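You operate a simulated robot arm through the tools that you are given. There is no shell and no other tool. Be economical: measure what you need, move in short steps, check, and stop when the job is done.

The job below is to be done with a simulated robot arm. You get a single attempt, and the scene is never put back.

Task
Make room on the clear patch by the cradle for the orange fluted planter. At the end: the orange fluted planter stands where the green toy gear stood; the green toy gear from the packing table is in the blue table drawer; whatever was shut is shut again. Leave all else as you found it, and nothing knocked over (what rides in a drawer may roll over).

It is judged by the outcome, as a careful person would: the job done as asked, and still so three seconds after it is handed in. It fails if anything else is knocked over, pushed out of place, dropped, spilled or broken.

Robot
A 6-joint arm with a two-finger parallel gripper, fixed in place. Base frame: the origin is at the foot of the arm, x ahead of it, y to its left, z up; the work surface is at about z = 0.8. Units: m, degrees, N and s.
With the tool pointing down near the work surface it reaches from about 0.24 to 0.64 m from the base axis. Its first joint turns from -66.0 to 66.0 degrees. Payload 2.7 kg.
The TCP is the grasp point between the finger pads, 0.023 m short of the fingertips. In the tool frame z runs along the fingers and y along their closing line. The gripper opens to 0.094 m. The fingers are 0.038 m wide and 0.01 m thick; the gripper's body (0.054 by 0.096 m) begins 0.039 m behind the TCP.
Orientation is told as [roll, pitch, yaw] about the base's x, y, z axes, in that order, counted from this pose: with the fingers straight down and closing along the base's y, the tool's x points along the base's -x, its y along +y and its z along -z.

Tools
- The arm moves only by the tool send_rows. Its argument "rows" is a list of rows, each an object (a shift or turn left out is 0, a gripper value left out holds the last) with "fingers": the closure, from 0 (fully open) to 1 (shut); "dp": the shift along the tool's x, y, z in units of 250 mm (1.0 is 250 mm), a list of three; "dr": the turn, a rotation vector about the tool's x, y, z in units of 180 degrees (1.0 is 180 degrees), a list of three. In form: [{"fingers": fingers, "dp": [x, y, z], "dr": [wx, wy, wz]}, ...]. A call has 1 to 12 rows; each row is the pose to reach, as a shift and turn from the pose commanded when the call began, along the tool's axes at that moment. A call with a number of a shift or a turn outside -1 to 1 is refused whole. A row lasts 0.2 s, in which the tool goes at most 0.05 m and 8.6 degrees; a call with a longer step from one row to the next is refused whole, and so is a gripper value outside its range. A pose out of reach is approached as far as the arm can. The call stops where the force on the tool passes 40 N (or 10 N more than at its start, if that is more) or the arm is blocked; 0.2 s more then pass. The fingers move at their own pace (about 0.045 m/s each) and stop on an object; they squeeze with about 22 N. The grip force told is the motor's: it shows also when the fingers shut on nothing. Time passes only in rows, and 0.2 s behind the last, so rows that repeat a pose let the fingers close. It gives the time, the measured TCP pose, the force on the tool (base axes), the opening and the grip force at its end, in the units of the frame above (readings bear some noise), with the torque about the TCP (base axes, N m) and any sound that the robot's microphone picked up.
- Cameras (640 x 400 px; columns grow to the right, rows downward): "scene" is fixed at [0.0708, -0.436, 1.4016]; the picture's right is [0.80, -0.60, 0.00], its down [-0.35, -0.46, -0.81] and it looks along [0.49, 0.65, -0.58] (base axes); focal length 263 px, centre (320, 200). "wrist" rides on the gripper at [0.086, 0.016, -0.074] in the tool frame; the picture's right is [-0.18, 0.98, 0.00], its down [-0.58, -0.11, -0.81] and it looks along [-0.79, -0.15, 0.59] (tool axes); focal length 243 px, centre (320, 200). There is no depth. A picture from a camera that has moved, and an enlarged one, comes with that camera's place and axes in the base frame and with its lens. The place of the scene camera against the robot may be out by one fixed shift of up to 0.012 m in any direction.
- snapshot(camera): a new picture of that camera. It takes no simulated time.
- zoom(camera, box): a new picture of the part [left, top, right, bottom] of that camera's present view, enlarged. It takes no simulated time.
- job_done(): hands the job in; it is judged then, once.

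Work in short steps. Places have to be worked out from the pictures, the camera data and where the tool is seen: move nearer, look again, correct. Check each grasp and each placing, and mend what went wrong. You have 120 turns and 76 pictures in all, those below and enlarged ones among them. Open the gripper and draw the arm clear of the work before you hand the job in, unless the task says otherwise; then end with one line.

The tools are called after ">>>" by a JSON object that holds its "api" and its "payload". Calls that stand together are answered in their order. send_rows: Moves the arm, as the interface text tells. Its arguments: {"type":"object","properties":{"rows":{"type":"array"}},"required":["rows"]} The other tools are called the same way: snapshot (camera) takes a picture; zoom (camera, box) takes an enlarged picture of a part of a camera's view; job_done () hands the job in.

At the start:

```text
time: 0.0
eef_pos: [0.3111, 0.1139, 1.1447]
orientation: [0.0, 0.0, 0.1]
contact_force: [-0.4, -1.0, -0.4]
wrist_torque: [0.02, 0.01, -0.01]
opening: 0.0941
finger_force: 0.1
```

scene: 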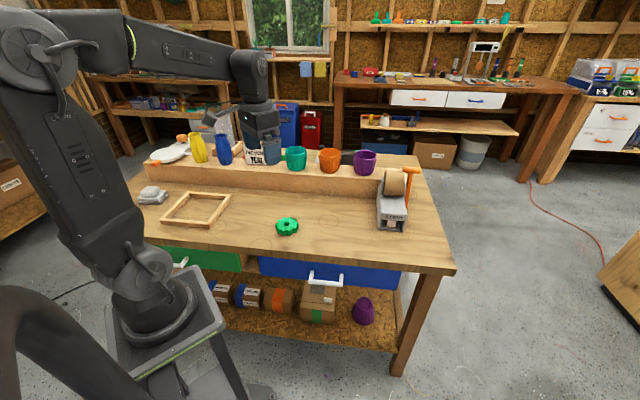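
wrist: 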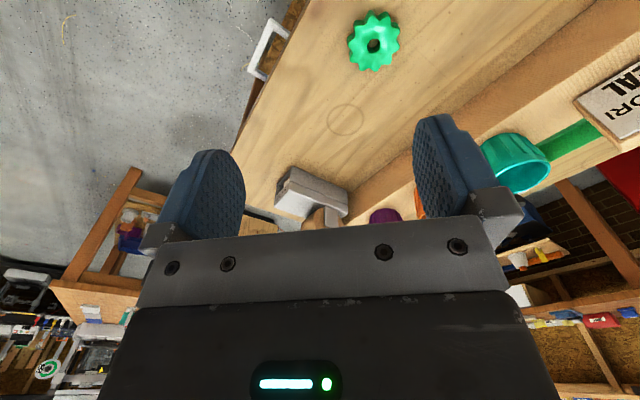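

I zoom in on the bench and the shelf to identify things.

>>> {"api": "zoom", "payload": {"camera": "scene", "box": [130, 120, 450, 320]}}

>>> {"api": "zoom", "payload": {"camera": "scene", "box": [260, 130, 420, 230]}}

```text
2.00 times, centred on (290, 220) of scene
camera zoom: at [0.0708, -0.436, 1.4016], right [0.8, -0.6, 0.0], down [-0.35, -0.46, -0.81], along [0.49, 0.65, -0.58], focal length 526 px, centre (380, 160)
```

zoom: 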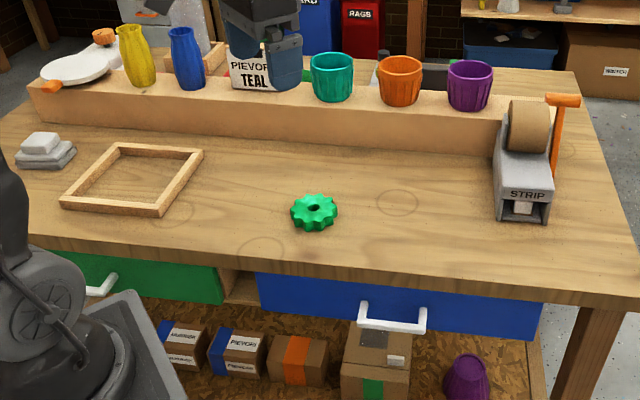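

```text
4.00 times, centred on (340, 180) of scene
camera zoom: at [0.0708, -0.436, 1.4016], right [0.8, -0.6, 0.0], down [-0.35, -0.46, -0.81], along [0.49, 0.65, -0.58], focal length 1052 px, centre (240, 280)
```

zoom: 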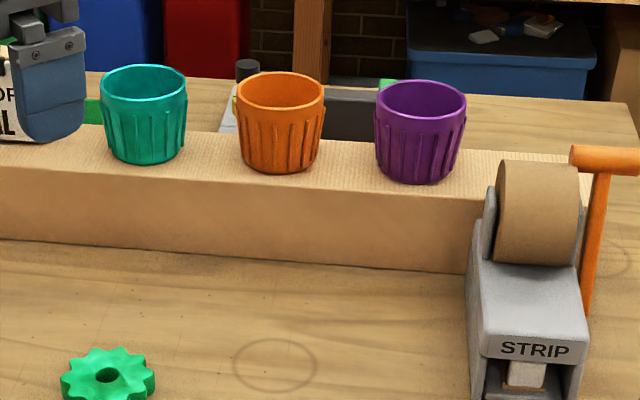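

The table runs diagonally: edge direction about (0.71,-0.71), inward normal (0.71,0.71). Gear is near (0.387,0.175) and the drawer handle near (0.39,-0.04,0.74). I move above the front of the drawer and turn to align with the table.

>>> {"api": "send_rows", "payload": {"rows": [{"fingers": 0, "dp": [-0.02, -0.12, 0.08], "dr": [0, 0, 0.0417]}, {"dp": [-0.04, -0.24, 0.16], "dr": [0, 0, 0.0833]}, {"dp": [-0.06, -0.36, 0.24], "dr": [0, 0, 0.125]}, {"dp": [-0.08, -0.48, 0.32], "dr": [0, 0, 0.1667]}, {"dp": [-0.1, -0.6, 0.4], "dr": [0, 0, 0.2083]}, {"dp": [-0.12, -0.72, 0.48], "dr": [0, 0, 0.25]}, {"dp": [-0.12, -0.72, 0.48], "dr": [0, 0, 0.25]}]}}

>>> {"api": "snapshot", "payload": {"camera": "wrist"}}

>>> {"api": "snapshot", "payload": {"camera": "scene"}}

```text
time: 1.6
eef_pos: [0.3403, -0.0669, 1.0227]
orientation: [0.0, 0.1, -45.1]
contact_force: [0.8, -0.2, 0.2]
wrist_torque: [-0.01, 0.03, 0.01]
opening: 0.0939
finger_force: 0.1
```

```text
71 pictures are left
camera wrist: at [0.2903, 0.0049, 1.0968], right [0.83, 0.56, 0.0], down [0.33, -0.49, 0.81], along [0.45, -0.67, -0.59], focal length 243 px, centre (320, 200)
```

wrist: 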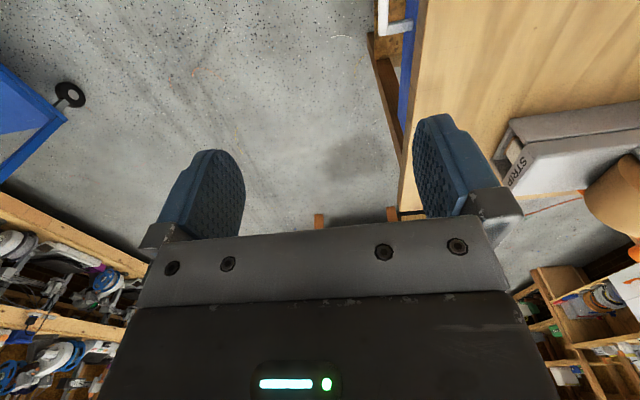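

```text
70 pictures are left
```

scene: 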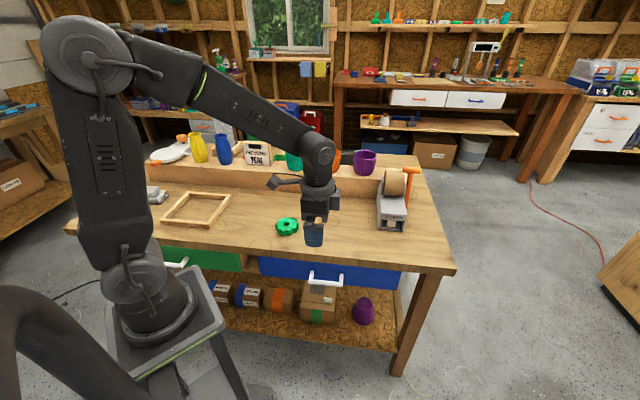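

The handle lies at the picture's top edge; I back the camera up along the table (tool +x) to see it whole.

>>> {"api": "send_rows", "payload": {"rows": [{"dp": [0.18, 0.05, 0]}, {"dp": [0.36, 0.1, 0]}, {"dp": [0.5, 0.15, 0]}, {"dp": [0.5, 0.15, 0]}]}}

>>> {"api": "snapshot", "payload": {"camera": "wrist"}}

>>> {"api": "zoom", "payload": {"camera": "scene", "box": [240, 230, 400, 330]}}

```text
time: 2.6
eef_pos: [0.2791, 0.0489, 1.024]
orientation: [0.0, -0.1, -45.0]
contact_force: [0.2, 0.0, 0.7]
wrist_torque: [0.01, 0.01, 0.02]
opening: 0.094
finger_force: 0.1
```

```text
69 pictures are left
camera wrist: at [0.2281, 0.1202, 1.0971], right [0.83, 0.56, 0.0], down [0.33, -0.49, 0.81], along [0.46, -0.66, -0.59], focal length 243 px, centre (320, 200)
```

wrist: 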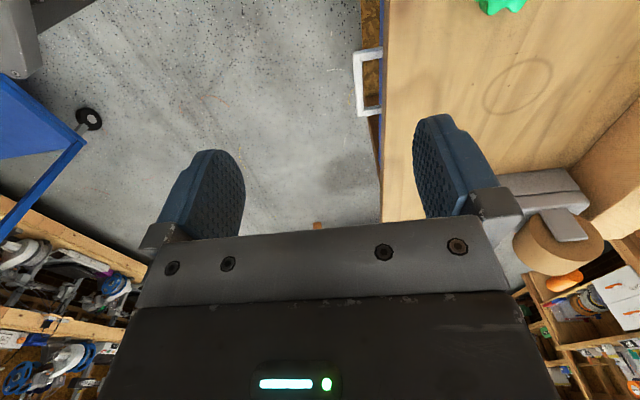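

```text
4.00 times, centred on (320, 280) of scene
camera zoom: at [0.0708, -0.436, 1.4016], right [0.8, -0.6, 0.0], down [-0.35, -0.46, -0.81], along [0.49, 0.65, -0.58], focal length 1052 px, centre (320, -120)
```

zoom: 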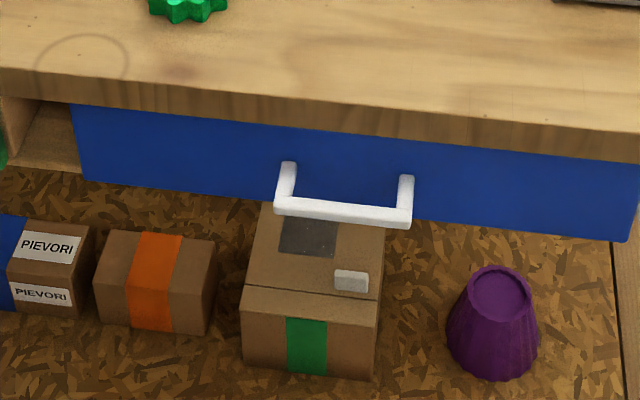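

Triangulating, the handle bar centre is about (0.408,-0.018,0.692), roughly 40 mm out from the drawer face and 26 mm out from the table edge. A straight-down grip would foul the table top, so I tilt the tool 55° toward the drawer and stay clear while turning.

>>> {"api": "send_rows", "payload": {"rows": [{"fingers": 0.5, "dp": [-0.08, -0.03, 0.08], "dr": [-0.0437, 0, 0]}, {"dp": [-0.16, -0.06, 0.16], "dr": [-0.0873, 0, 0]}, {"dp": [-0.24, -0.09, 0.24], "dr": [-0.131, 0, 0]}, {"dp": [-0.32, -0.12, 0.32], "dr": [-0.1746, 0, 0]}, {"dp": [-0.4, -0.15, 0.4], "dr": [-0.2183, 0, 0]}, {"dp": [-0.48, -0.18, 0.48], "dr": [-0.262, 0, 0]}, {"dp": [-0.552, -0.2, 0.6], "dr": [-0.3056, 0, 0]}, {"dp": [-0.552, -0.2, 0.6], "dr": [-0.3056, 0, 0]}]}}

>>> {"api": "snapshot", "payload": {"camera": "wrist"}}

>>> {"api": "snapshot", "payload": {"camera": "scene"}}

```text
time: 4.4
eef_pos: [0.341, -0.0836, 0.8743]
orientation: [55.2, 0.0, -45.0]
contact_force: [0.2, -0.3, -0.2]
wrist_torque: [0.0, 0.0, -0.03]
opening: 0.0468
finger_force: 0.1
```

```text
67 pictures are left
camera wrist: at [0.2439, -0.0602, 0.9289], right [0.53, 0.27, 0.81], down [-0.1, -0.92, 0.37], along [0.84, -0.28, -0.46], focal length 243 px, centre (320, 200)
```

wrist: 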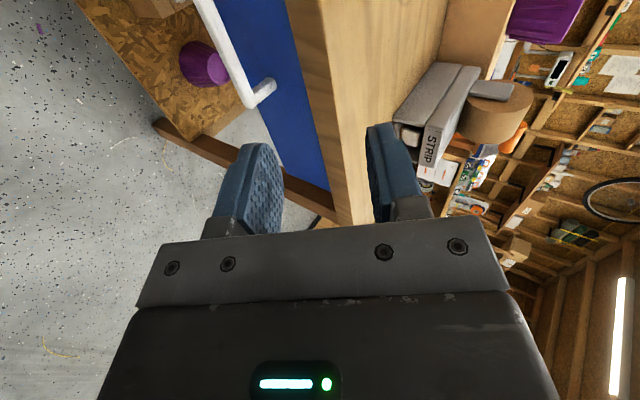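

```text
66 pictures are left
```

scene: 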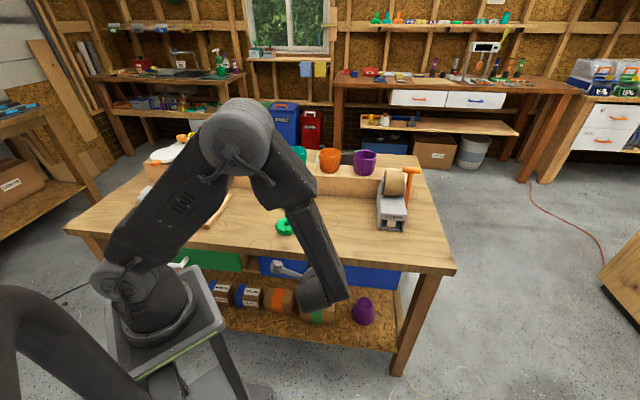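

Pose is as intended. I lower to the pre-grasp point 10 cm back from the bar.

>>> {"api": "send_rows", "payload": {"rows": [{"fingers": 0.6, "dp": [0, -0.1, 0.08]}, {"dp": [0, -0.2, 0.16]}, {"dp": [0, -0.3, 0.25]}, {"dp": [0, -0.382, 0.326]}, {"dp": [0, -0.382, 0.326]}]}}

>>> {"api": "snapshot", "payload": {"camera": "wrist"}}

```text
time: 5.6
eef_pos: [0.3497, -0.074, 0.75]
orientation: [55.0, -0.1, -45.0]
contact_force: [0.6, 1.6, 0.1]
wrist_torque: [0.01, 0.01, 0.0]
opening: 0.0379
finger_force: 0.0
```

```text
65 pictures are left
camera wrist: at [0.2521, -0.0504, 0.8051], right [0.53, 0.27, 0.81], down [-0.1, -0.92, 0.37], along [0.84, -0.28, -0.46], focal length 243 px, centre (320, 200)
```

wrist: 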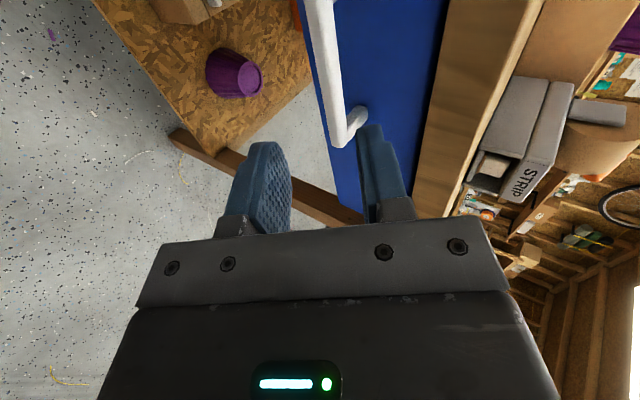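

The bar's right end appears where expected (bar about n=0.278, z=0.698). I advance onto it in small steps.

>>> {"api": "send_rows", "payload": {"rows": [{"dp": [0, 0.01, 0.1]}, {"dp": [0, 0.02, 0.2]}, {"dp": [0, 0.02, 0.3]}, {"dp": [0, 0.02, 0.39]}, {"dp": [0, 0.02, 0.39]}]}}

>>> {"api": "snapshot", "payload": {"camera": "wrist"}}

```text
time: 6.8
eef_pos: [0.4078, -0.0175, 0.6993]
orientation: [55.0, 0.1, -45.0]
contact_force: [-19.0, -13.4, 15.6]
wrist_torque: [0.58, -0.61, 0.14]
opening: 0.0374
finger_force: 0.0
```

```text
64 pictures are left
camera wrist: at [0.3103, 0.0066, 0.755], right [0.53, 0.27, 0.81], down [-0.1, -0.92, 0.37], along [0.84, -0.28, -0.46], focal length 243 px, centre (320, 200)
```

wrist: 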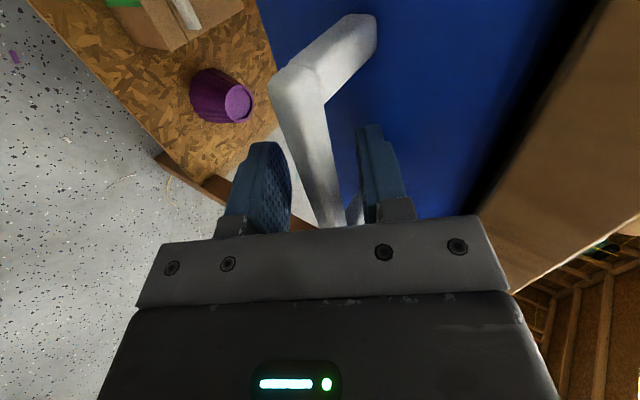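

The bar is between the fingers, and the contact force suggests a fingertip is touching the drawer face. I back off about 8 mm and close.

>>> {"api": "send_rows", "payload": {"rows": [{"dp": [0, 0, -0.035]}, {"fingers": 1, "dp": [0, 0, -0.035]}, {"dp": [0, 0, -0.035]}, {"dp": [0, 0, -0.035]}, {"dp": [0, 0, -0.035]}]}}

>>> {"api": "snapshot", "payload": {"camera": "wrist"}}

```text
time: 8.0
eef_pos: [0.4045, -0.0235, 0.7055]
orientation: [55.3, 0.0, -44.9]
contact_force: [0.5, 6.3, 24.0]
wrist_torque: [0.71, 0.6, -0.31]
opening: 0.018
finger_force: 45.2
```

```text
63 pictures are left
camera wrist: at [0.3064, 0.0018, 0.7599], right [0.53, 0.27, 0.81], down [-0.1, -0.92, 0.37], along [0.84, -0.28, -0.46], focal length 243 px, centre (320, 200)
```

wrist: 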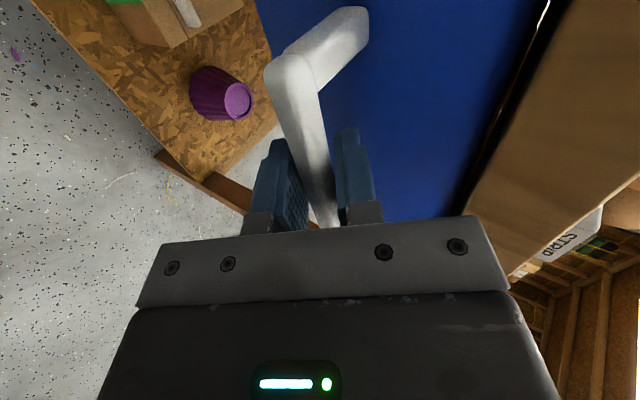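

The handle is gripped; the upward force says the bar sits slightly above my line, so I raise slightly, then begin pulling straight out.

>>> {"api": "send_rows", "payload": {"rows": [{"dp": [0, 0.015, -0.01]}, {"dp": [0, -0.008, -0.043]}, {"dp": [0, -0.031, -0.076]}, {"dp": [0, -0.077, -0.142]}, {"dp": [0, -0.123, -0.208]}]}}

```text
time: 8.8
eef_pos: [0.3884, -0.0376, 0.7059]
orientation: [54.5, 0.0, -45.0]
contact_force: [1.4, -3.8, -5.2]
wrist_torque: [0.35, 0.2, 0.6]
opening: 0.0178
finger_force: 44.5
stopped in row 4: the force on the tool passed its limit at 42 N (the readings are from after the stop); the commanded pose is now the measured one
```

It moved about 21 mm before the force limit tripped; I continue slower.

>>> {"api": "send_rows", "payload": {"rows": [{"dp": [0, -0.011, -0.016]}, {"dp": [0, -0.023, -0.033]}, {"dp": [0, -0.034, -0.049]}, {"dp": [0, -0.046, -0.066]}, {"dp": [0, -0.057, -0.082]}, {"dp": [0, -0.069, -0.098]}, {"dp": [0, -0.08, -0.115]}, {"dp": [0, -0.092, -0.131]}]}}

>>> {"api": "snapshot", "payload": {"camera": "scene"}}

```text
time: 10.7
eef_pos: [0.3591, -0.0663, 0.7055]
orientation: [54.4, 0.0, -45.1]
contact_force: [7.3, -4.6, -27.8]
wrist_torque: [-0.14, -0.33, 0.21]
opening: 0.0178
finger_force: 45.7
```

```text
62 pictures are left
```

scene: 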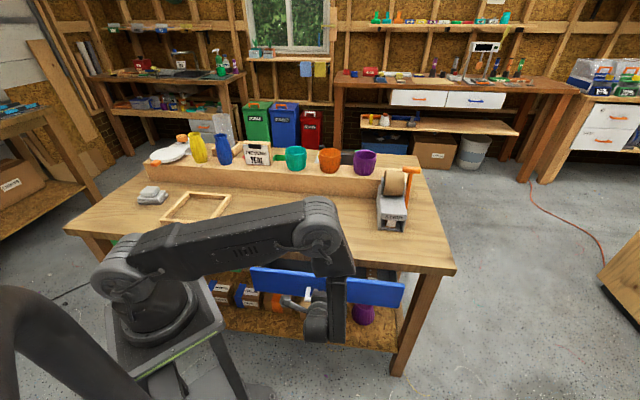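

The drawer is opening (62 mm so far). I keep pulling with a slight downward correction.

>>> {"api": "send_rows", "payload": {"rows": [{"dp": [0, -0.025, -0.012]}, {"dp": [0, -0.044, -0.038]}, {"dp": [0, -0.063, -0.064]}, {"dp": [0, -0.082, -0.09]}, {"dp": [0, -0.1, -0.116]}, {"dp": [0, -0.118, -0.142]}, {"dp": [0, -0.137, -0.169]}, {"dp": [0, -0.156, -0.195]}, {"dp": [0, -0.174, -0.221]}, {"dp": [0, -0.193, -0.247]}, {"dp": [0, -0.212, -0.274]}, {"dp": [0, -0.231, -0.3]}]}}

>>> {"api": "snapshot", "payload": {"camera": "scene"}}

>>> {"api": "snapshot", "payload": {"camera": "wrist"}}

```text
time: 11.5
eef_pos: [0.3466, -0.0802, 0.7059]
orientation: [55.2, 0.1, -44.9]
contact_force: [-3.3, 2.4, 3.2]
wrist_torque: [-0.3, -0.5, -0.58]
opening: 0.0177
finger_force: 45.4
stopped in row 4: the force on the tool passed its limit at 45 N (the readings are from after the stop); the commanded pose is now the measured one
```

```text
61 pictures are left
```

scene: 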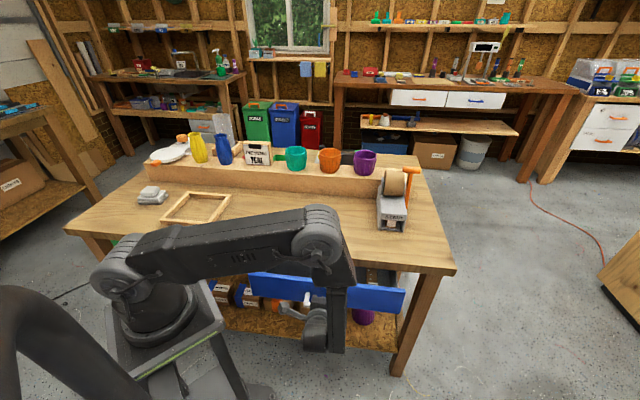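

```text
60 pictures are left
camera wrist: at [0.2486, -0.056, 0.7603], right [0.53, 0.27, 0.81], down [-0.1, -0.92, 0.37], along [0.84, -0.28, -0.46], focal length 243 px, centre (320, 200)
```

wrist: 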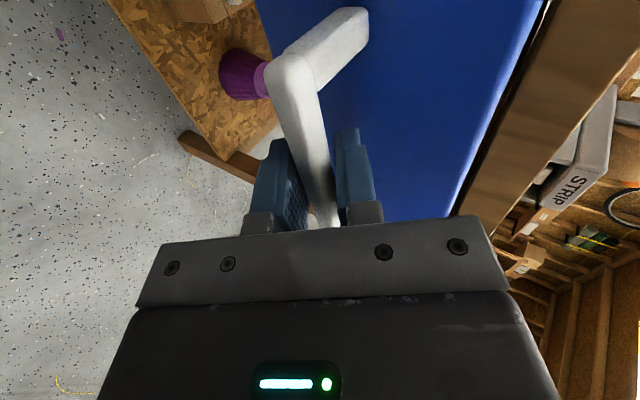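

Over-corrected; the drawer resists off-axis loads. I resume with a pure horizontal pull at 5 mm per row.

>>> {"api": "send_rows", "payload": {"rows": [{"dp": [0, -0.0114, -0.0164]}, {"dp": [0, -0.0228, -0.0328]}, {"dp": [0, -0.0343, -0.0493]}, {"dp": [0, -0.0457, -0.0657]}, {"dp": [0, -0.0571, -0.0821]}, {"dp": [0, -0.0685, -0.0985]}, {"dp": [0, -0.08, -0.115]}, {"dp": [0, -0.0914, -0.1314]}, {"dp": [0, -0.1028, -0.1478]}, {"dp": [0, -0.1142, -0.1642]}]}}

```text
time: 13.7
eef_pos: [0.3103, -0.1159, 0.7043]
orientation: [55.1, 0.1, -44.9]
contact_force: [-6.8, 8.9, 0.3]
wrist_torque: [-0.51, -0.65, -0.45]
opening: 0.0178
finger_force: 45.4
```

132 mm open with low forces; 30 mm more.

>>> {"api": "send_rows", "payload": {"rows": [{"dp": [0, -0.0114, -0.0164]}, {"dp": [0, -0.0228, -0.0328]}, {"dp": [0, -0.0343, -0.0493]}, {"dp": [0, -0.0457, -0.0657]}, {"dp": [0, -0.0571, -0.0821]}, {"dp": [0, -0.0685, -0.0985]}, {"dp": [0, -0.0685, -0.0985]}]}}

>>> {"api": "snapshot", "payload": {"camera": "scene"}}

```text
time: 15.3
eef_pos: [0.2895, -0.1374, 0.7059]
orientation: [55.2, 0.1, -44.9]
contact_force: [-7.6, 8.8, -2.1]
wrist_torque: [-0.15, -0.38, 0.1]
opening: 0.0176
finger_force: 45.1
```

```text
59 pictures are left
```

scene: 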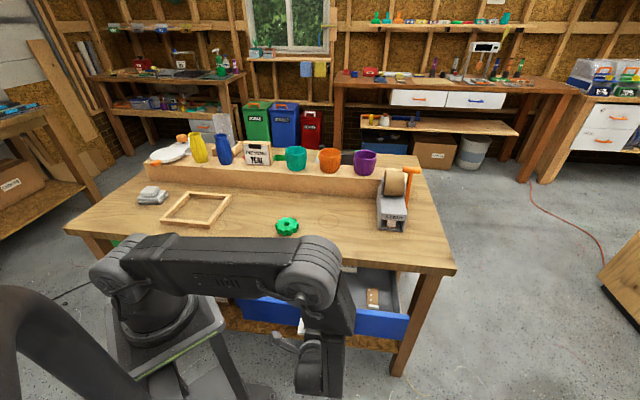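

Drawer is 162 mm open, with a small item inside. I release partially and retreat along the tool axis.

>>> {"api": "send_rows", "payload": {"rows": [{"fingers": 0.62}, {"fingers": 0.62}, {"dp": [0, 0, -0.06]}, {"dp": [0, 0, -0.2]}, {"dp": [0, 0, -0.36]}, {"dp": [0, 0, -0.4]}, {"dp": [0, 0, -0.4]}]}}

```text
time: 16.9
eef_pos: [0.2314, -0.1948, 0.7643]
orientation: [55.1, 0.1, -45.0]
contact_force: [-0.3, 0.3, -0.3]
wrist_torque: [-0.01, 0.04, -0.02]
opening: 0.0359
finger_force: 0.1
```

Clear of the handle. I rise 20 cm and bring the tool back upright.

>>> {"api": "send_rows", "payload": {"rows": [{"fingers": 0, "dp": [0, 0.094, -0.065]}, {"dp": [0, 0.188, -0.13], "dr": [0.0437, 0, 0]}, {"dp": [0, 0.281, -0.196], "dr": [0.0873, 0, 0]}, {"dp": [0, 0.375, -0.261], "dr": [0.131, 0, 0]}, {"dp": [0, 0.469, -0.326], "dr": [0.1746, 0, 0]}, {"dp": [0, 0.562, -0.392], "dr": [0.2183, 0, 0]}, {"dp": [0, 0.656, -0.457], "dr": [0.262, 0, 0]}, {"dp": [0, 0.656, -0.457], "dr": [0.306, 0, 0]}, {"dp": [0, 0.656, -0.457], "dr": [0.306, 0, 0]}]}}

>>> {"api": "snapshot", "payload": {"camera": "scene"}}

>>> {"api": "snapshot", "payload": {"camera": "wrist"}}

```text
time: 18.9
eef_pos: [0.2334, -0.1947, 0.9619]
orientation: [0.0, 0.0, -44.9]
contact_force: [-0.1, -0.3, 0.0]
wrist_torque: [0.01, 0.02, 0.0]
opening: 0.0938
finger_force: 0.0
```

```text
58 pictures are left
```

scene: 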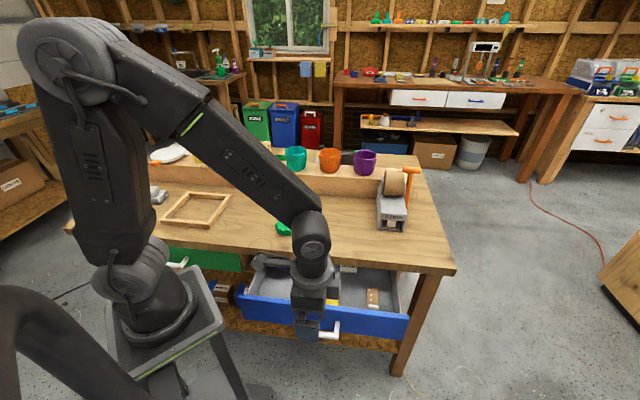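

```text
57 pictures are left
camera wrist: at [0.1836, -0.1222, 1.0349], right [0.82, 0.57, 0.0], down [0.33, -0.49, 0.81], along [0.46, -0.66, -0.59], focal length 243 px, centre (320, 200)
```

wrist: 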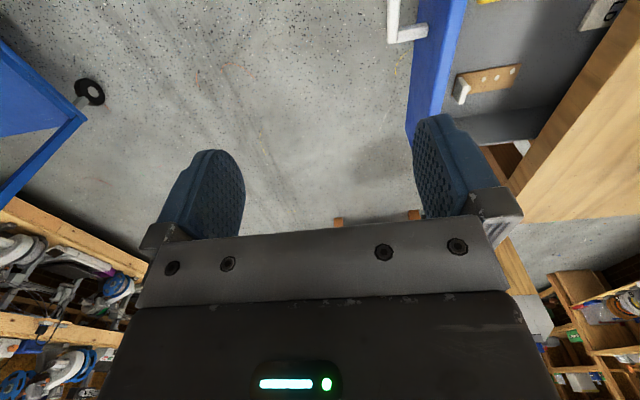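

The drawer holds a few items; I'll pick a free floor spot later. Now to the gear: first part of the traverse.

>>> {"api": "send_rows", "payload": {"rows": [{"dp": [0.07, 0.15, 0]}, {"dp": [0.14, 0.3, 0]}, {"dp": [0.21, 0.45, 0]}, {"dp": [0.28, 0.6, 0]}, {"dp": [0.35, 0.75, 0]}, {"dp": [0.42, 0.9, 0]}, {"dp": [0.49, 1.0, 0]}, {"dp": [0.49, 1.0, 0]}]}}

>>> {"api": "snapshot", "payload": {"camera": "wrist"}}

```text
time: 20.7
eef_pos: [0.3249, 0.0693, 0.9622]
orientation: [0.1, 0.1, -44.9]
contact_force: [-0.1, 0.5, 0.0]
wrist_torque: [0.02, 0.01, -0.01]
opening: 0.0939
finger_force: 0.0
```

```text
56 pictures are left
camera wrist: at [0.2741, 0.1406, 1.0362], right [0.82, 0.57, 0.0], down [0.33, -0.49, 0.81], along [0.46, -0.66, -0.59], focal length 243 px, centre (320, 200)
```

wrist: 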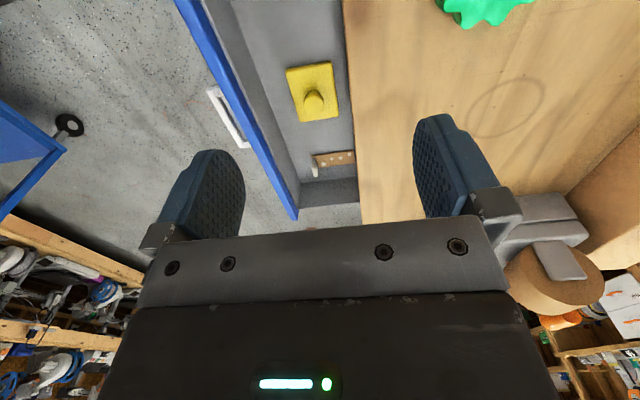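

Good drawer view: the left end of the drawer seems empty. I move over the gear.

>>> {"api": "send_rows", "payload": {"rows": [{"dp": [0.06, 0.16, 0.05]}, {"dp": [0.12, 0.32, 0.1]}, {"dp": [0.18, 0.475, 0.16]}, {"dp": [0.18, 0.475, 0.16]}]}}

>>> {"api": "snapshot", "payload": {"camera": "wrist"}}

```text
time: 21.7
eef_pos: [0.375, 0.1863, 0.923]
orientation: [0.2, 0.1, -44.9]
contact_force: [0.1, -0.2, 0.1]
wrist_torque: [0.0, -0.02, -0.01]
opening: 0.094
finger_force: 0.1
```

```text
55 pictures are left
camera wrist: at [0.3249, 0.2571, 0.9966], right [0.82, 0.57, 0.0], down [0.33, -0.49, 0.81], along [0.46, -0.66, -0.59], focal length 243 px, centre (320, 200)
```

wrist: 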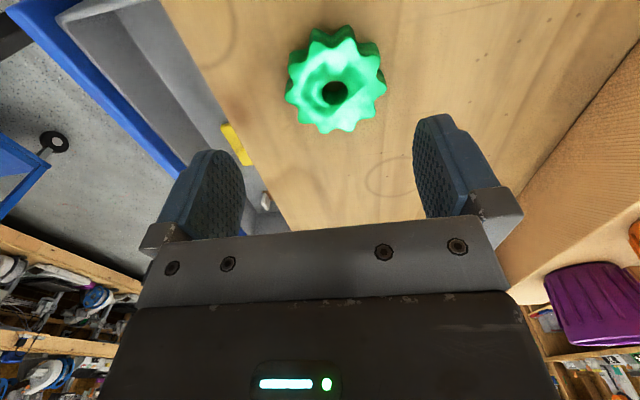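

Gear centre works out at about (0.390,0.180), about 76 mm across. I'll grip it across the table's long direction (yaw +45°) so that it lowers nicely into the drawer; rotating in place first.

>>> {"api": "send_rows", "payload": {"rows": [{"dp": [-0.06, 0.025, 0], "dr": [0, 0, -0.0455]}, {"dp": [-0.06, 0.025, 0], "dr": [0, 0, -0.091]}, {"dp": [-0.06, 0.025, 0], "dr": [0, 0, -0.1364]}, {"dp": [-0.06, 0.025, 0], "dr": [0, 0, -0.1818]}, {"dp": [-0.06, 0.025, 0], "dr": [0, 0, -0.2273]}, {"dp": [-0.06, 0.025, 0], "dr": [0, 0, -0.2727]}, {"dp": [-0.06, 0.025, 0], "dr": [0, 0, -0.3182]}, {"dp": [-0.06, 0.025, 0], "dr": [0, 0, -0.3636]}, {"dp": [-0.06, 0.025, 0], "dr": [0, 0, -0.409]}, {"dp": [-0.06, 0.025, 0], "dr": [0, 0, -0.4545]}, {"dp": [-0.06, 0.025, 0], "dr": [0, 0, -0.5]}, {"dp": [-0.06, 0.025, 0], "dr": [0, 0, -0.5]}]}}

>>> {"api": "snapshot", "payload": {"camera": "wrist"}}

>>> {"api": "snapshot", "payload": {"camera": "scene"}}

```text
time: 24.3
eef_pos: [0.3899, 0.1793, 0.9234]
orientation: [0.0, -0.1, 45.2]
contact_force: [0.5, 0.5, 0.2]
wrist_torque: [0.0, 0.01, -0.02]
opening: 0.0943
finger_force: 0.0
```

```text
54 pictures are left
camera wrist: at [0.3164, 0.1278, 0.9962], right [-0.57, 0.82, 0.0], down [0.49, 0.33, 0.81], along [0.66, 0.46, -0.59], focal length 243 px, centre (320, 200)
```

wrist: 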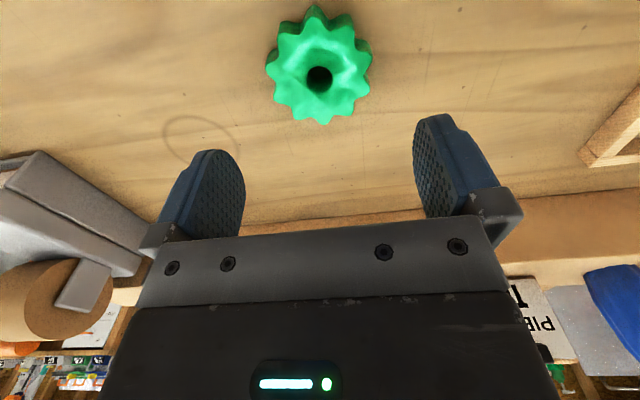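

```text
53 pictures are left
```

scene: 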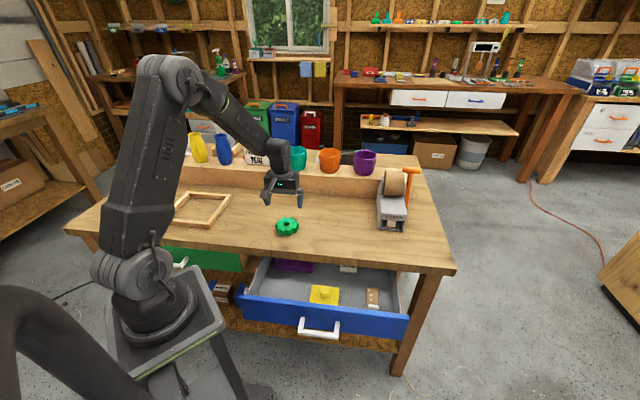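

Gear is exactly under the tool at (0.390,0.180). I descend so the fingertips end just above the table (TCP z≈0.827).

>>> {"api": "send_rows", "payload": {"rows": [{"dp": [0, 0, 0.15]}, {"dp": [0, 0, 0.3]}, {"dp": [0, 0, 0.36]}, {"dp": [0, 0, 0.384]}, {"dp": [0, 0, 0.384]}]}}

>>> {"api": "snapshot", "payload": {"camera": "wrist"}}

>>> {"api": "zoom", "payload": {"camera": "scene", "box": [220, 160, 380, 260]}}

```text
time: 25.5
eef_pos: [0.3889, 0.1786, 0.8277]
orientation: [0.0, 0.0, 45.1]
contact_force: [0.0, 0.9, 0.1]
wrist_torque: [-0.01, -0.01, -0.04]
opening: 0.0938
finger_force: 0.0
```

```text
52 pictures are left
camera wrist: at [0.3163, 0.1283, 0.901], right [-0.57, 0.82, 0.0], down [0.49, 0.33, 0.81], along [0.67, 0.46, -0.59], focal length 243 px, centre (320, 200)
```

wrist: 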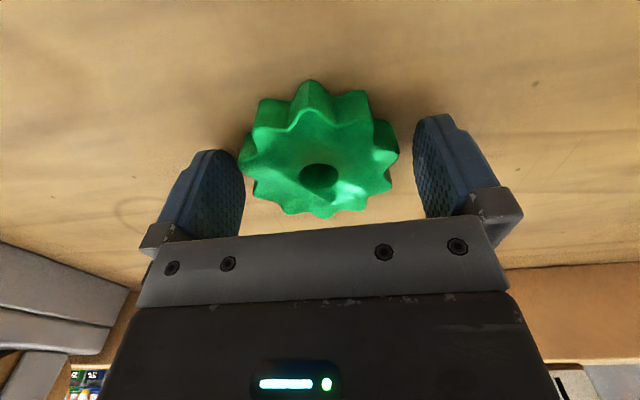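

```text
4.00 times, centred on (300, 210) of scene
camera zoom: at [0.0708, -0.436, 1.4016], right [0.8, -0.6, 0.0], down [-0.35, -0.46, -0.81], along [0.49, 0.65, -0.58], focal length 1052 px, centre (400, 160)
```

zoom: 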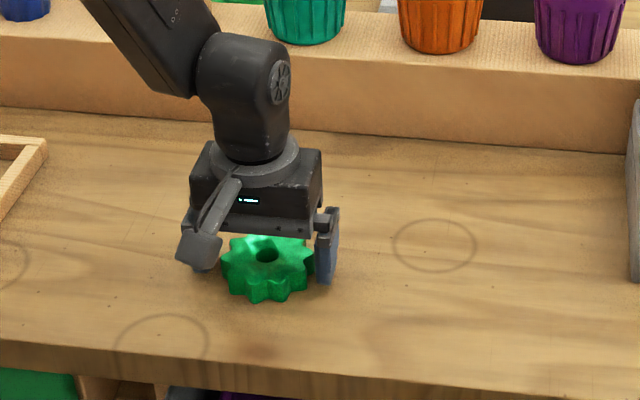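

The gear sits between the pads. Close.

>>> {"api": "send_rows", "payload": {"rows": [{"fingers": 1}, {"fingers": 1}, {"fingers": 1}, {"fingers": 1}]}}

>>> {"api": "snapshot", "payload": {"camera": "wrist"}}

```text
time: 26.5
eef_pos: [0.3906, 0.1791, 0.8274]
orientation: [0.0, -0.1, 45.0]
contact_force: [-0.4, 0.0, 0.2]
wrist_torque: [0.01, 0.0, 0.02]
opening: 0.0765
finger_force: 21.5
```

```text
50 pictures are left
camera wrist: at [0.3163, 0.1282, 0.9012], right [-0.57, 0.82, 0.0], down [0.49, 0.33, 0.81], along [0.67, 0.46, -0.59], focal length 243 px, centre (320, 200)
```

wrist: 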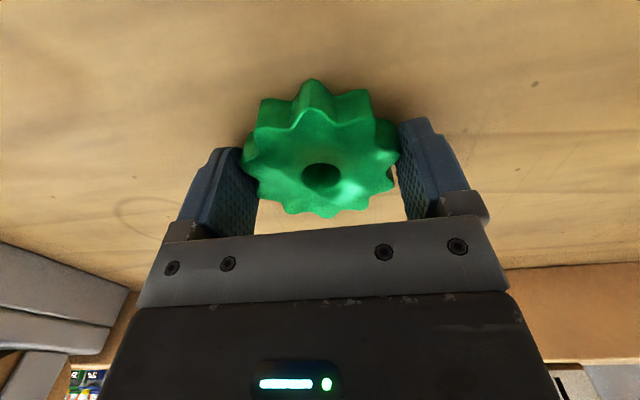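

Gripped at 76.5 mm. I lift and carry it to above the left part of the drawer (n≈0.222, e≈0.170).

>>> {"api": "send_rows", "payload": {"rows": [{"dp": [0, 0, -0.1]}, {"dp": [0, 0, -0.26]}, {"dp": [0.06, 0, -0.41]}, {"dp": [0.2, -0.02, -0.41]}, {"dp": [0.36, -0.04, -0.41]}, {"dp": [0.52, -0.06, -0.41]}, {"dp": [0.66, -0.084, -0.41]}, {"dp": [0.723, -0.084, -0.41]}, {"dp": [0.723, -0.084, -0.41]}]}}

>>> {"api": "snapshot", "payload": {"camera": "wrist"}}

>>> {"api": "snapshot", "payload": {"camera": "scene"}}

```text
time: 28.5
eef_pos: [0.2764, 0.0349, 0.9304]
orientation: [0.0, -0.1, 45.1]
contact_force: [0.5, 0.8, -1.2]
wrist_torque: [0.01, 0.03, 0.01]
opening: 0.0767
finger_force: 22.2
```

```text
49 pictures are left
camera wrist: at [0.2035, -0.0153, 1.0037], right [-0.57, 0.82, 0.0], down [0.49, 0.33, 0.81], along [0.67, 0.46, -0.59], focal length 243 px, centre (320, 200)
```

wrist: 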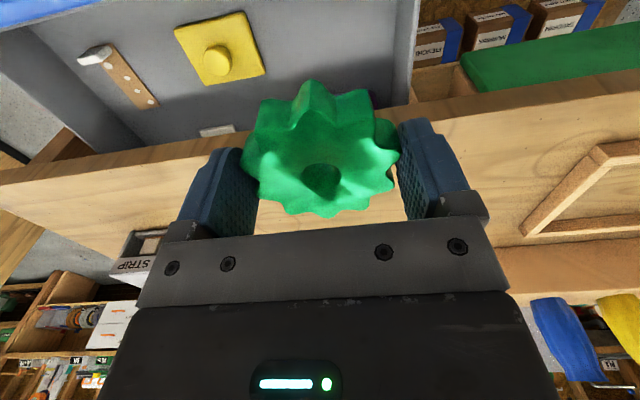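

```text
48 pictures are left
```

scene: 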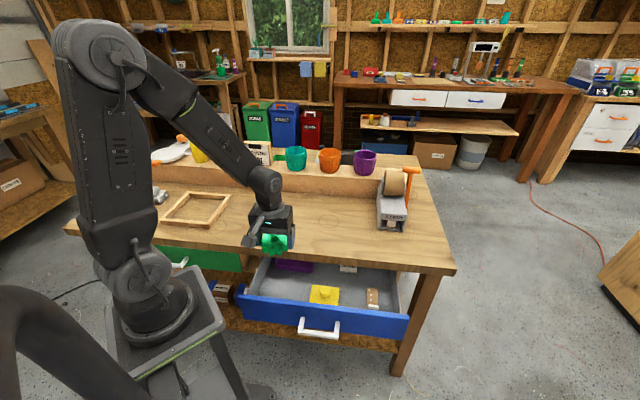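

Geometry check: drawer opening n from 0.17 to 0.305, left wall e≈0.09, yellow float begins e≈0.26, so the spot is free. I lower to z≈0.725.

>>> {"api": "send_rows", "payload": {"rows": [{"dp": [-0.03, 0, 0.15]}, {"dp": [-0.03, 0, 0.3]}, {"dp": [-0.03, 0, 0.45]}, {"dp": [-0.03, 0, 0.6]}, {"dp": [-0.03, 0, 0.72]}, {"dp": [-0.03, 0, 0.82]}, {"dp": [-0.03, 0, 0.82]}]}}

>>> {"api": "snapshot", "payload": {"camera": "wrist"}}

>>> {"api": "zoom", "payload": {"camera": "scene", "box": [210, 210, 370, 350]}}

```text
time: 30.1
eef_pos: [0.2815, 0.0415, 0.724]
orientation: [0.0, -0.1, 44.9]
contact_force: [-0.3, -0.4, -0.1]
wrist_torque: [-0.02, 0.02, 0.01]
opening: 0.0763
finger_force: 22.1
```

```text
47 pictures are left
camera wrist: at [0.2088, -0.0089, 0.7972], right [-0.57, 0.82, 0.0], down [0.49, 0.33, 0.81], along [0.67, 0.46, -0.59], focal length 243 px, centre (320, 200)
```

wrist: 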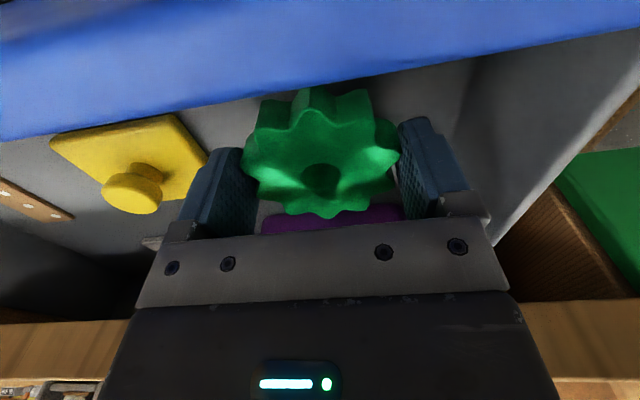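

```text
2.86 times, centred on (290, 280) of scene
camera zoom: at [0.0708, -0.436, 1.4016], right [0.8, -0.6, 0.0], down [-0.35, -0.46, -0.81], along [0.49, 0.65, -0.58], focal length 752 px, centre (406, -29)
```

zoom: 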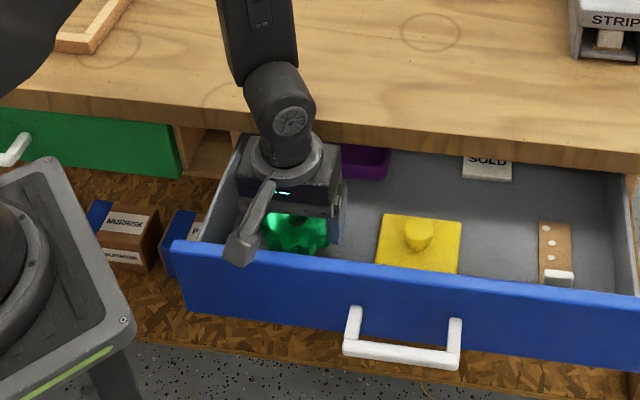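

Still free. I lower gently the last bit, watching force.

>>> {"api": "send_rows", "payload": {"rows": [{"dp": [0, 0, 0.016]}, {"dp": [0, 0, 0.032]}, {"dp": [0, 0, 0.048]}, {"dp": [0, 0, 0.064]}, {"dp": [0, 0, 0.076]}, {"dp": [0, 0, 0.076]}]}}

>>> {"api": "snapshot", "payload": {"camera": "wrist"}}

```text
time: 31.5
eef_pos: [0.2821, 0.0409, 0.7044]
orientation: [0.1, -0.1, 45.1]
contact_force: [-0.5, 0.4, -0.8]
wrist_torque: [-0.03, -0.02, -0.01]
opening: 0.0764
finger_force: 21.5
```

```text
45 pictures are left
camera wrist: at [0.2089, -0.0094, 0.7784], right [-0.57, 0.82, 0.0], down [0.49, 0.33, 0.81], along [0.66, 0.46, -0.59], focal length 243 px, centre (320, 200)
```

wrist: 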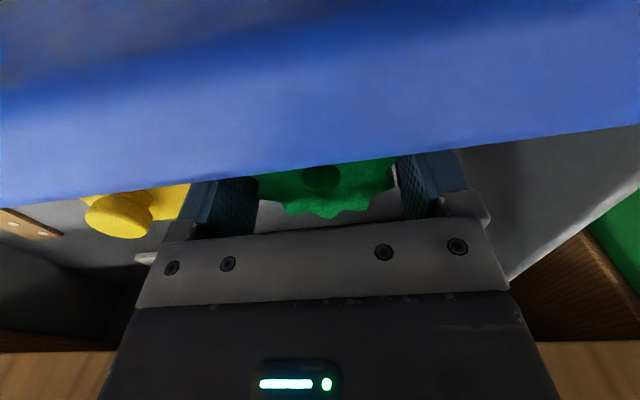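

The camera is getting close to the drawer front's top (≈0.757), so I only creep down a few more millimetres.

>>> {"api": "send_rows", "payload": {"rows": [{"dp": [0, 0, 0.01]}, {"dp": [0, 0, 0.02]}, {"dp": [0, 0, 0.02]}]}}

>>> {"api": "zoom", "payload": {"camera": "scene", "box": [230, 230, 350, 330]}}

```text
time: 32.3
eef_pos: [0.2818, 0.042, 0.6988]
orientation: [0.0, -0.1, 45.1]
contact_force: [0.1, -0.1, -0.6]
wrist_torque: [0.05, 0.0, 0.01]
opening: 0.0766
finger_force: 22.5
```

```text
4.00 times, centred on (290, 280) of scene
camera zoom: at [0.0708, -0.436, 1.4016], right [0.8, -0.6, 0.0], down [-0.35, -0.46, -0.81], along [0.49, 0.65, -0.58], focal length 1052 px, centre (440, -120)
```

zoom: 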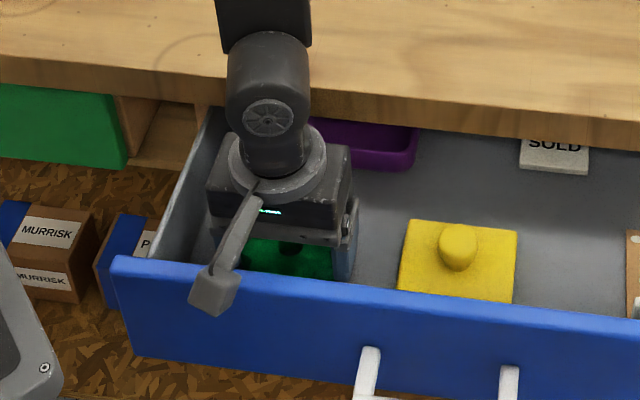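

No contact yet; creep down further in 2.5 mm rows.

>>> {"api": "send_rows", "payload": {"rows": [{"dp": [0, 0, 0.01]}, {"dp": [0, 0, 0.02]}, {"dp": [0, 0, 0.02]}]}}

```text
time: 33.1
eef_pos: [0.282, 0.0408, 0.6959]
orientation: [0.2, -0.1, 45.0]
contact_force: [-3.6, 1.5, 22.0]
wrist_torque: [-0.12, -0.12, -0.16]
opening: 0.0762
finger_force: 22.0
```

22 N up with almost no torque: the gear is on the drawer floor. Release and rise.

>>> {"api": "send_rows", "payload": {"rows": [{"fingers": 0}, {"fingers": 0}, {"fingers": 0}, {"dp": [0, 0, -0.06]}, {"dp": [0, 0, -0.2]}, {"dp": [0, 0, -0.4]}, {"dp": [0, 0, -0.6]}, {"dp": [0, 0, -0.8]}, {"dp": [0, 0, -0.94]}, {"dp": [0, 0, -0.94]}]}}

>>> {"api": "snapshot", "payload": {"camera": "wrist"}}

>>> {"api": "snapshot", "payload": {"camera": "scene"}}

```text
time: 35.3
eef_pos: [0.2811, 0.0389, 0.9298]
orientation: [0.1, 0.0, 45.1]
contact_force: [-0.8, -0.7, 0.5]
wrist_torque: [0.0, 0.03, 0.0]
opening: 0.094
finger_force: 0.0
```

```text
43 pictures are left
camera wrist: at [0.2077, -0.0108, 1.0037], right [-0.57, 0.82, 0.0], down [0.49, 0.33, 0.81], along [0.66, 0.46, -0.59], focal length 243 px, centre (320, 200)
```

wrist: 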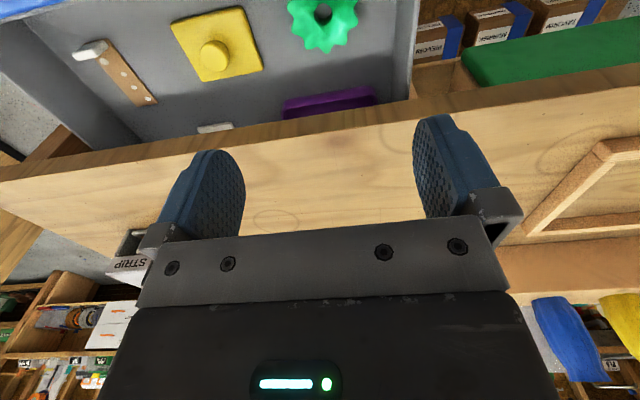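

```text
42 pictures are left
```

scene: 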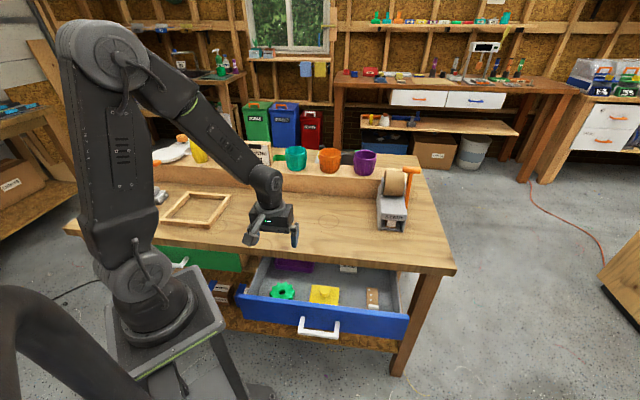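

Gear rests cleanly in the drawer, clear of the other contents. Now back to the handle side, turning to yaw −45°, with fingers half closed.

>>> {"api": "send_rows", "payload": {"rows": [{"fingers": 0.6, "dp": [0.072, -0.048, -0.12], "dr": [0, 0, 0.0455]}, {"dp": [0.145, -0.096, -0.12], "dr": [0, 0, 0.091]}, {"dp": [0.217, -0.143, -0.12], "dr": [0, 0, 0.1364]}, {"dp": [0.29, -0.191, -0.12], "dr": [0, 0, 0.1818]}, {"dp": [0.362, -0.239, -0.12], "dr": [0, 0, 0.2273]}, {"dp": [0.435, -0.287, -0.12], "dr": [0, 0, 0.2727]}, {"dp": [0.507, -0.335, -0.12], "dr": [0, 0, 0.3182]}, {"dp": [0.58, -0.383, -0.12], "dr": [0, 0, 0.3636]}, {"dp": [0.652, -0.43, -0.12], "dr": [0, 0, 0.409]}, {"dp": [0.725, -0.478, -0.12], "dr": [0, 0, 0.4545]}, {"dp": [0.797, -0.526, -0.12], "dr": [0, 0, 0.5]}, {"dp": [0.797, -0.526, -0.12], "dr": [0, 0, 0.5]}]}}

```text
time: 37.9
eef_pos: [0.2329, -0.1941, 0.9612]
orientation: [0.2, -0.1, -45.1]
contact_force: [0.2, -0.1, -0.7]
wrist_torque: [0.0, -0.01, 0.01]
opening: 0.0375
finger_force: 0.0
```

Now tilt 55° and lower to the pre-contact point used before.

>>> {"api": "send_rows", "payload": {"rows": [{"dp": [0, 0, 0.05], "dr": [-0.0437, 0, 0]}, {"dp": [0, 0, 0.15], "dr": [-0.0873, 0, 0]}, {"dp": [0, 0, 0.25], "dr": [-0.131, 0, 0]}, {"dp": [0, 0, 0.35], "dr": [-0.1746, 0, 0]}, {"dp": [0, 0, 0.45], "dr": [-0.2183, 0, 0]}, {"dp": [0, 0, 0.56], "dr": [-0.262, 0, 0]}, {"dp": [0, 0, 0.67], "dr": [-0.306, 0, 0]}, {"dp": [0, 0, 0.788], "dr": [-0.306, 0, 0]}, {"dp": [0, 0, 0.788], "dr": [-0.306, 0, 0]}]}}

>>> {"api": "snapshot", "payload": {"camera": "wrist"}}

```text
time: 39.9
eef_pos: [0.2354, -0.1927, 0.7622]
orientation: [55.2, 0.1, -45.1]
contact_force: [-0.1, -0.4, 0.3]
wrist_torque: [0.01, -0.02, -0.05]
opening: 0.0375
finger_force: 0.0
```

```text
41 pictures are left
camera wrist: at [0.136, -0.17, 0.8179], right [0.53, 0.27, 0.81], down [-0.1, -0.92, 0.37], along [0.84, -0.28, -0.46], focal length 243 px, centre (320, 200)
```

wrist: 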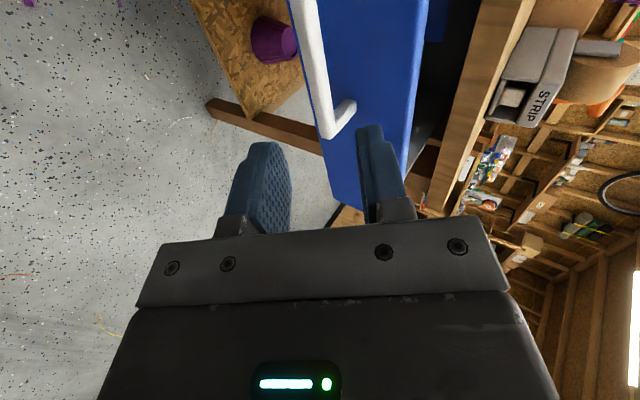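

Same relation to the handle as before; advance to straddle the bar.

>>> {"api": "send_rows", "payload": {"rows": [{"dp": [0, 0, 0.1]}, {"dp": [0, 0, 0.2]}, {"dp": [0, 0, 0.3]}, {"dp": [0, 0, 0.38]}, {"dp": [0, 0, 0.38]}]}}

>>> {"api": "snapshot", "payload": {"camera": "wrist"}}

```text
time: 41.1
eef_pos: [0.2892, -0.1369, 0.7094]
orientation: [55.0, 0.0, -44.9]
contact_force: [-0.3, 0.6, 0.5]
wrist_torque: [-0.02, 0.01, -0.01]
opening: 0.0378
finger_force: 0.0
```

```text
40 pictures are left
camera wrist: at [0.1907, -0.1134, 0.7641], right [0.53, 0.27, 0.81], down [-0.1, -0.92, 0.37], along [0.84, -0.28, -0.46], focal length 243 px, centre (320, 200)
```

wrist: 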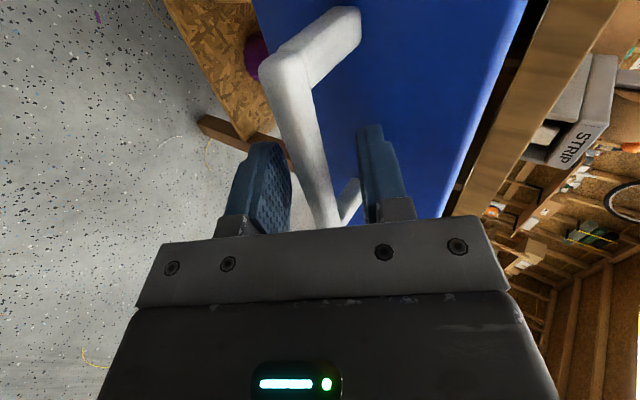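

Bar straddled. I push straight in slowly (7 mm per row).

>>> {"api": "send_rows", "payload": {"rows": [{"dp": [0, 0.016, 0.023]}, {"dp": [0, 0.032, 0.046]}, {"dp": [0, 0.048, 0.069]}, {"dp": [0, 0.064, 0.092]}, {"dp": [0, 0.08, 0.115]}, {"dp": [0, 0.096, 0.138]}, {"dp": [0, 0.112, 0.16]}, {"dp": [0, 0.129, 0.183]}, {"dp": [0, 0.145, 0.206]}, {"dp": [0, 0.161, 0.229]}, {"dp": [0, 0.177, 0.252]}, {"dp": [0, 0.193, 0.275]}]}}

```text
time: 43.7
eef_pos: [0.3481, -0.0784, 0.7093]
orientation: [55.1, 0.1, -44.9]
contact_force: [-2.3, -0.3, 0.4]
wrist_torque: [0.0, -0.03, 0.0]
opening: 0.0372
finger_force: 0.0
```

The drawer moves with little force; second half.

>>> {"api": "send_rows", "payload": {"rows": [{"dp": [0, 0.016, 0.023]}, {"dp": [0, 0.032, 0.046]}, {"dp": [0, 0.048, 0.069]}, {"dp": [0, 0.064, 0.092]}, {"dp": [0, 0.08, 0.115]}, {"dp": [0, 0.096, 0.138]}, {"dp": [0, 0.112, 0.16]}, {"dp": [0, 0.129, 0.183]}, {"dp": [0, 0.145, 0.206]}, {"dp": [0, 0.157, 0.224]}, {"dp": [0, 0.169, 0.241]}, {"dp": [0, 0.18, 0.258]}]}}

>>> {"api": "snapshot", "payload": {"camera": "wrist"}}

>>> {"api": "zoom", "payload": {"camera": "scene", "box": [220, 220, 420, 345]}}

```text
time: 46.3
eef_pos: [0.4044, -0.0222, 0.7089]
orientation: [55.2, 0.0, -45.0]
contact_force: [0.3, -0.3, 0.2]
wrist_torque: [0.03, -0.01, 0.03]
opening: 0.0377
finger_force: 0.0
```

```text
39 pictures are left
camera wrist: at [0.3055, 0.001, 0.764], right [0.53, 0.27, 0.81], down [-0.1, -0.92, 0.37], along [0.84, -0.28, -0.46], focal length 243 px, centre (320, 200)
```

wrist: 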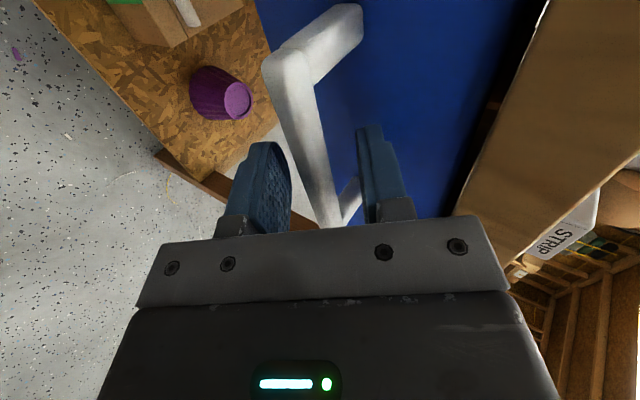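

```text
3.20 times, centred on (320, 282) of scene
camera zoom: at [0.0708, -0.436, 1.4016], right [0.8, -0.6, 0.0], down [-0.35, -0.46, -0.81], along [0.49, 0.65, -0.58], focal length 842 px, centre (320, -64)
```

zoom: 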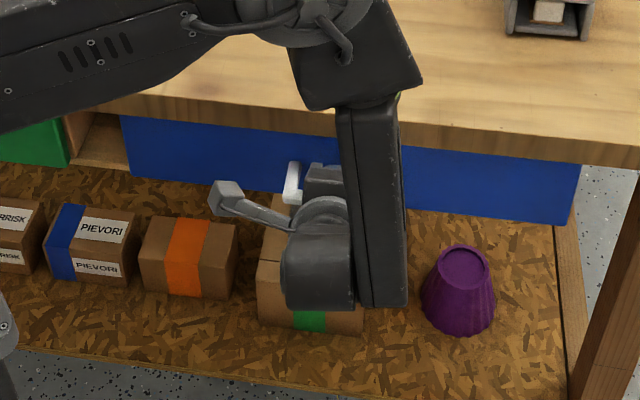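

Nearly shut. I push the last millimetres gently until it seats.

>>> {"api": "send_rows", "payload": {"rows": [{"dp": [0, 0.005, 0.008]}, {"dp": [0, 0.01, 0.016]}, {"dp": [0, 0.014, 0.021]}, {"dp": [0, 0.018, 0.026]}, {"dp": [0, 0.022, 0.032]}, {"dp": [0, 0.026, 0.038]}]}}

```text
time: 47.5
eef_pos: [0.408, -0.0187, 0.7099]
orientation: [55.2, 0.2, -45.0]
contact_force: [-9.8, -8.1, 6.4]
wrist_torque: [0.23, -0.25, 0.02]
opening: 0.0367
finger_force: 0.2
stopped in row 6: the force on the tool passed its limit at 46 N (the readings are from after the stop); the commanded pose is now the measured one
```

It seated firmly at the same place as the initially shut contact. Retreat along the tool axis.

>>> {"api": "send_rows", "payload": {"rows": [{"dp": [0, 0, -0.08]}, {"dp": [0, 0, -0.24]}, {"dp": [0, 0, -0.4]}, {"dp": [0, 0, -0.56]}, {"dp": [0, 0, -0.6]}, {"dp": [0, 0, -0.6]}]}}

>>> {"api": "zoom", "payload": {"camera": "scene", "box": [220, 220, 420, 345]}}

```text
time: 48.9
eef_pos: [0.3225, -0.1057, 0.7947]
orientation: [55.2, 0.1, -44.8]
contact_force: [0.1, 0.1, 1.3]
wrist_torque: [0.01, 0.01, 0.0]
opening: 0.0377
finger_force: 0.0
```

```text
3.20 times, centred on (320, 282) of scene
camera zoom: at [0.0708, -0.436, 1.4016], right [0.8, -0.6, 0.0], down [-0.35, -0.46, -0.81], along [0.49, 0.65, -0.58], focal length 842 px, centre (320, -64)
```

zoom: 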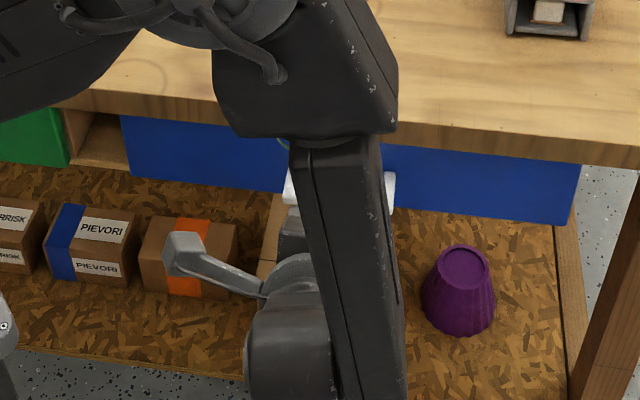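

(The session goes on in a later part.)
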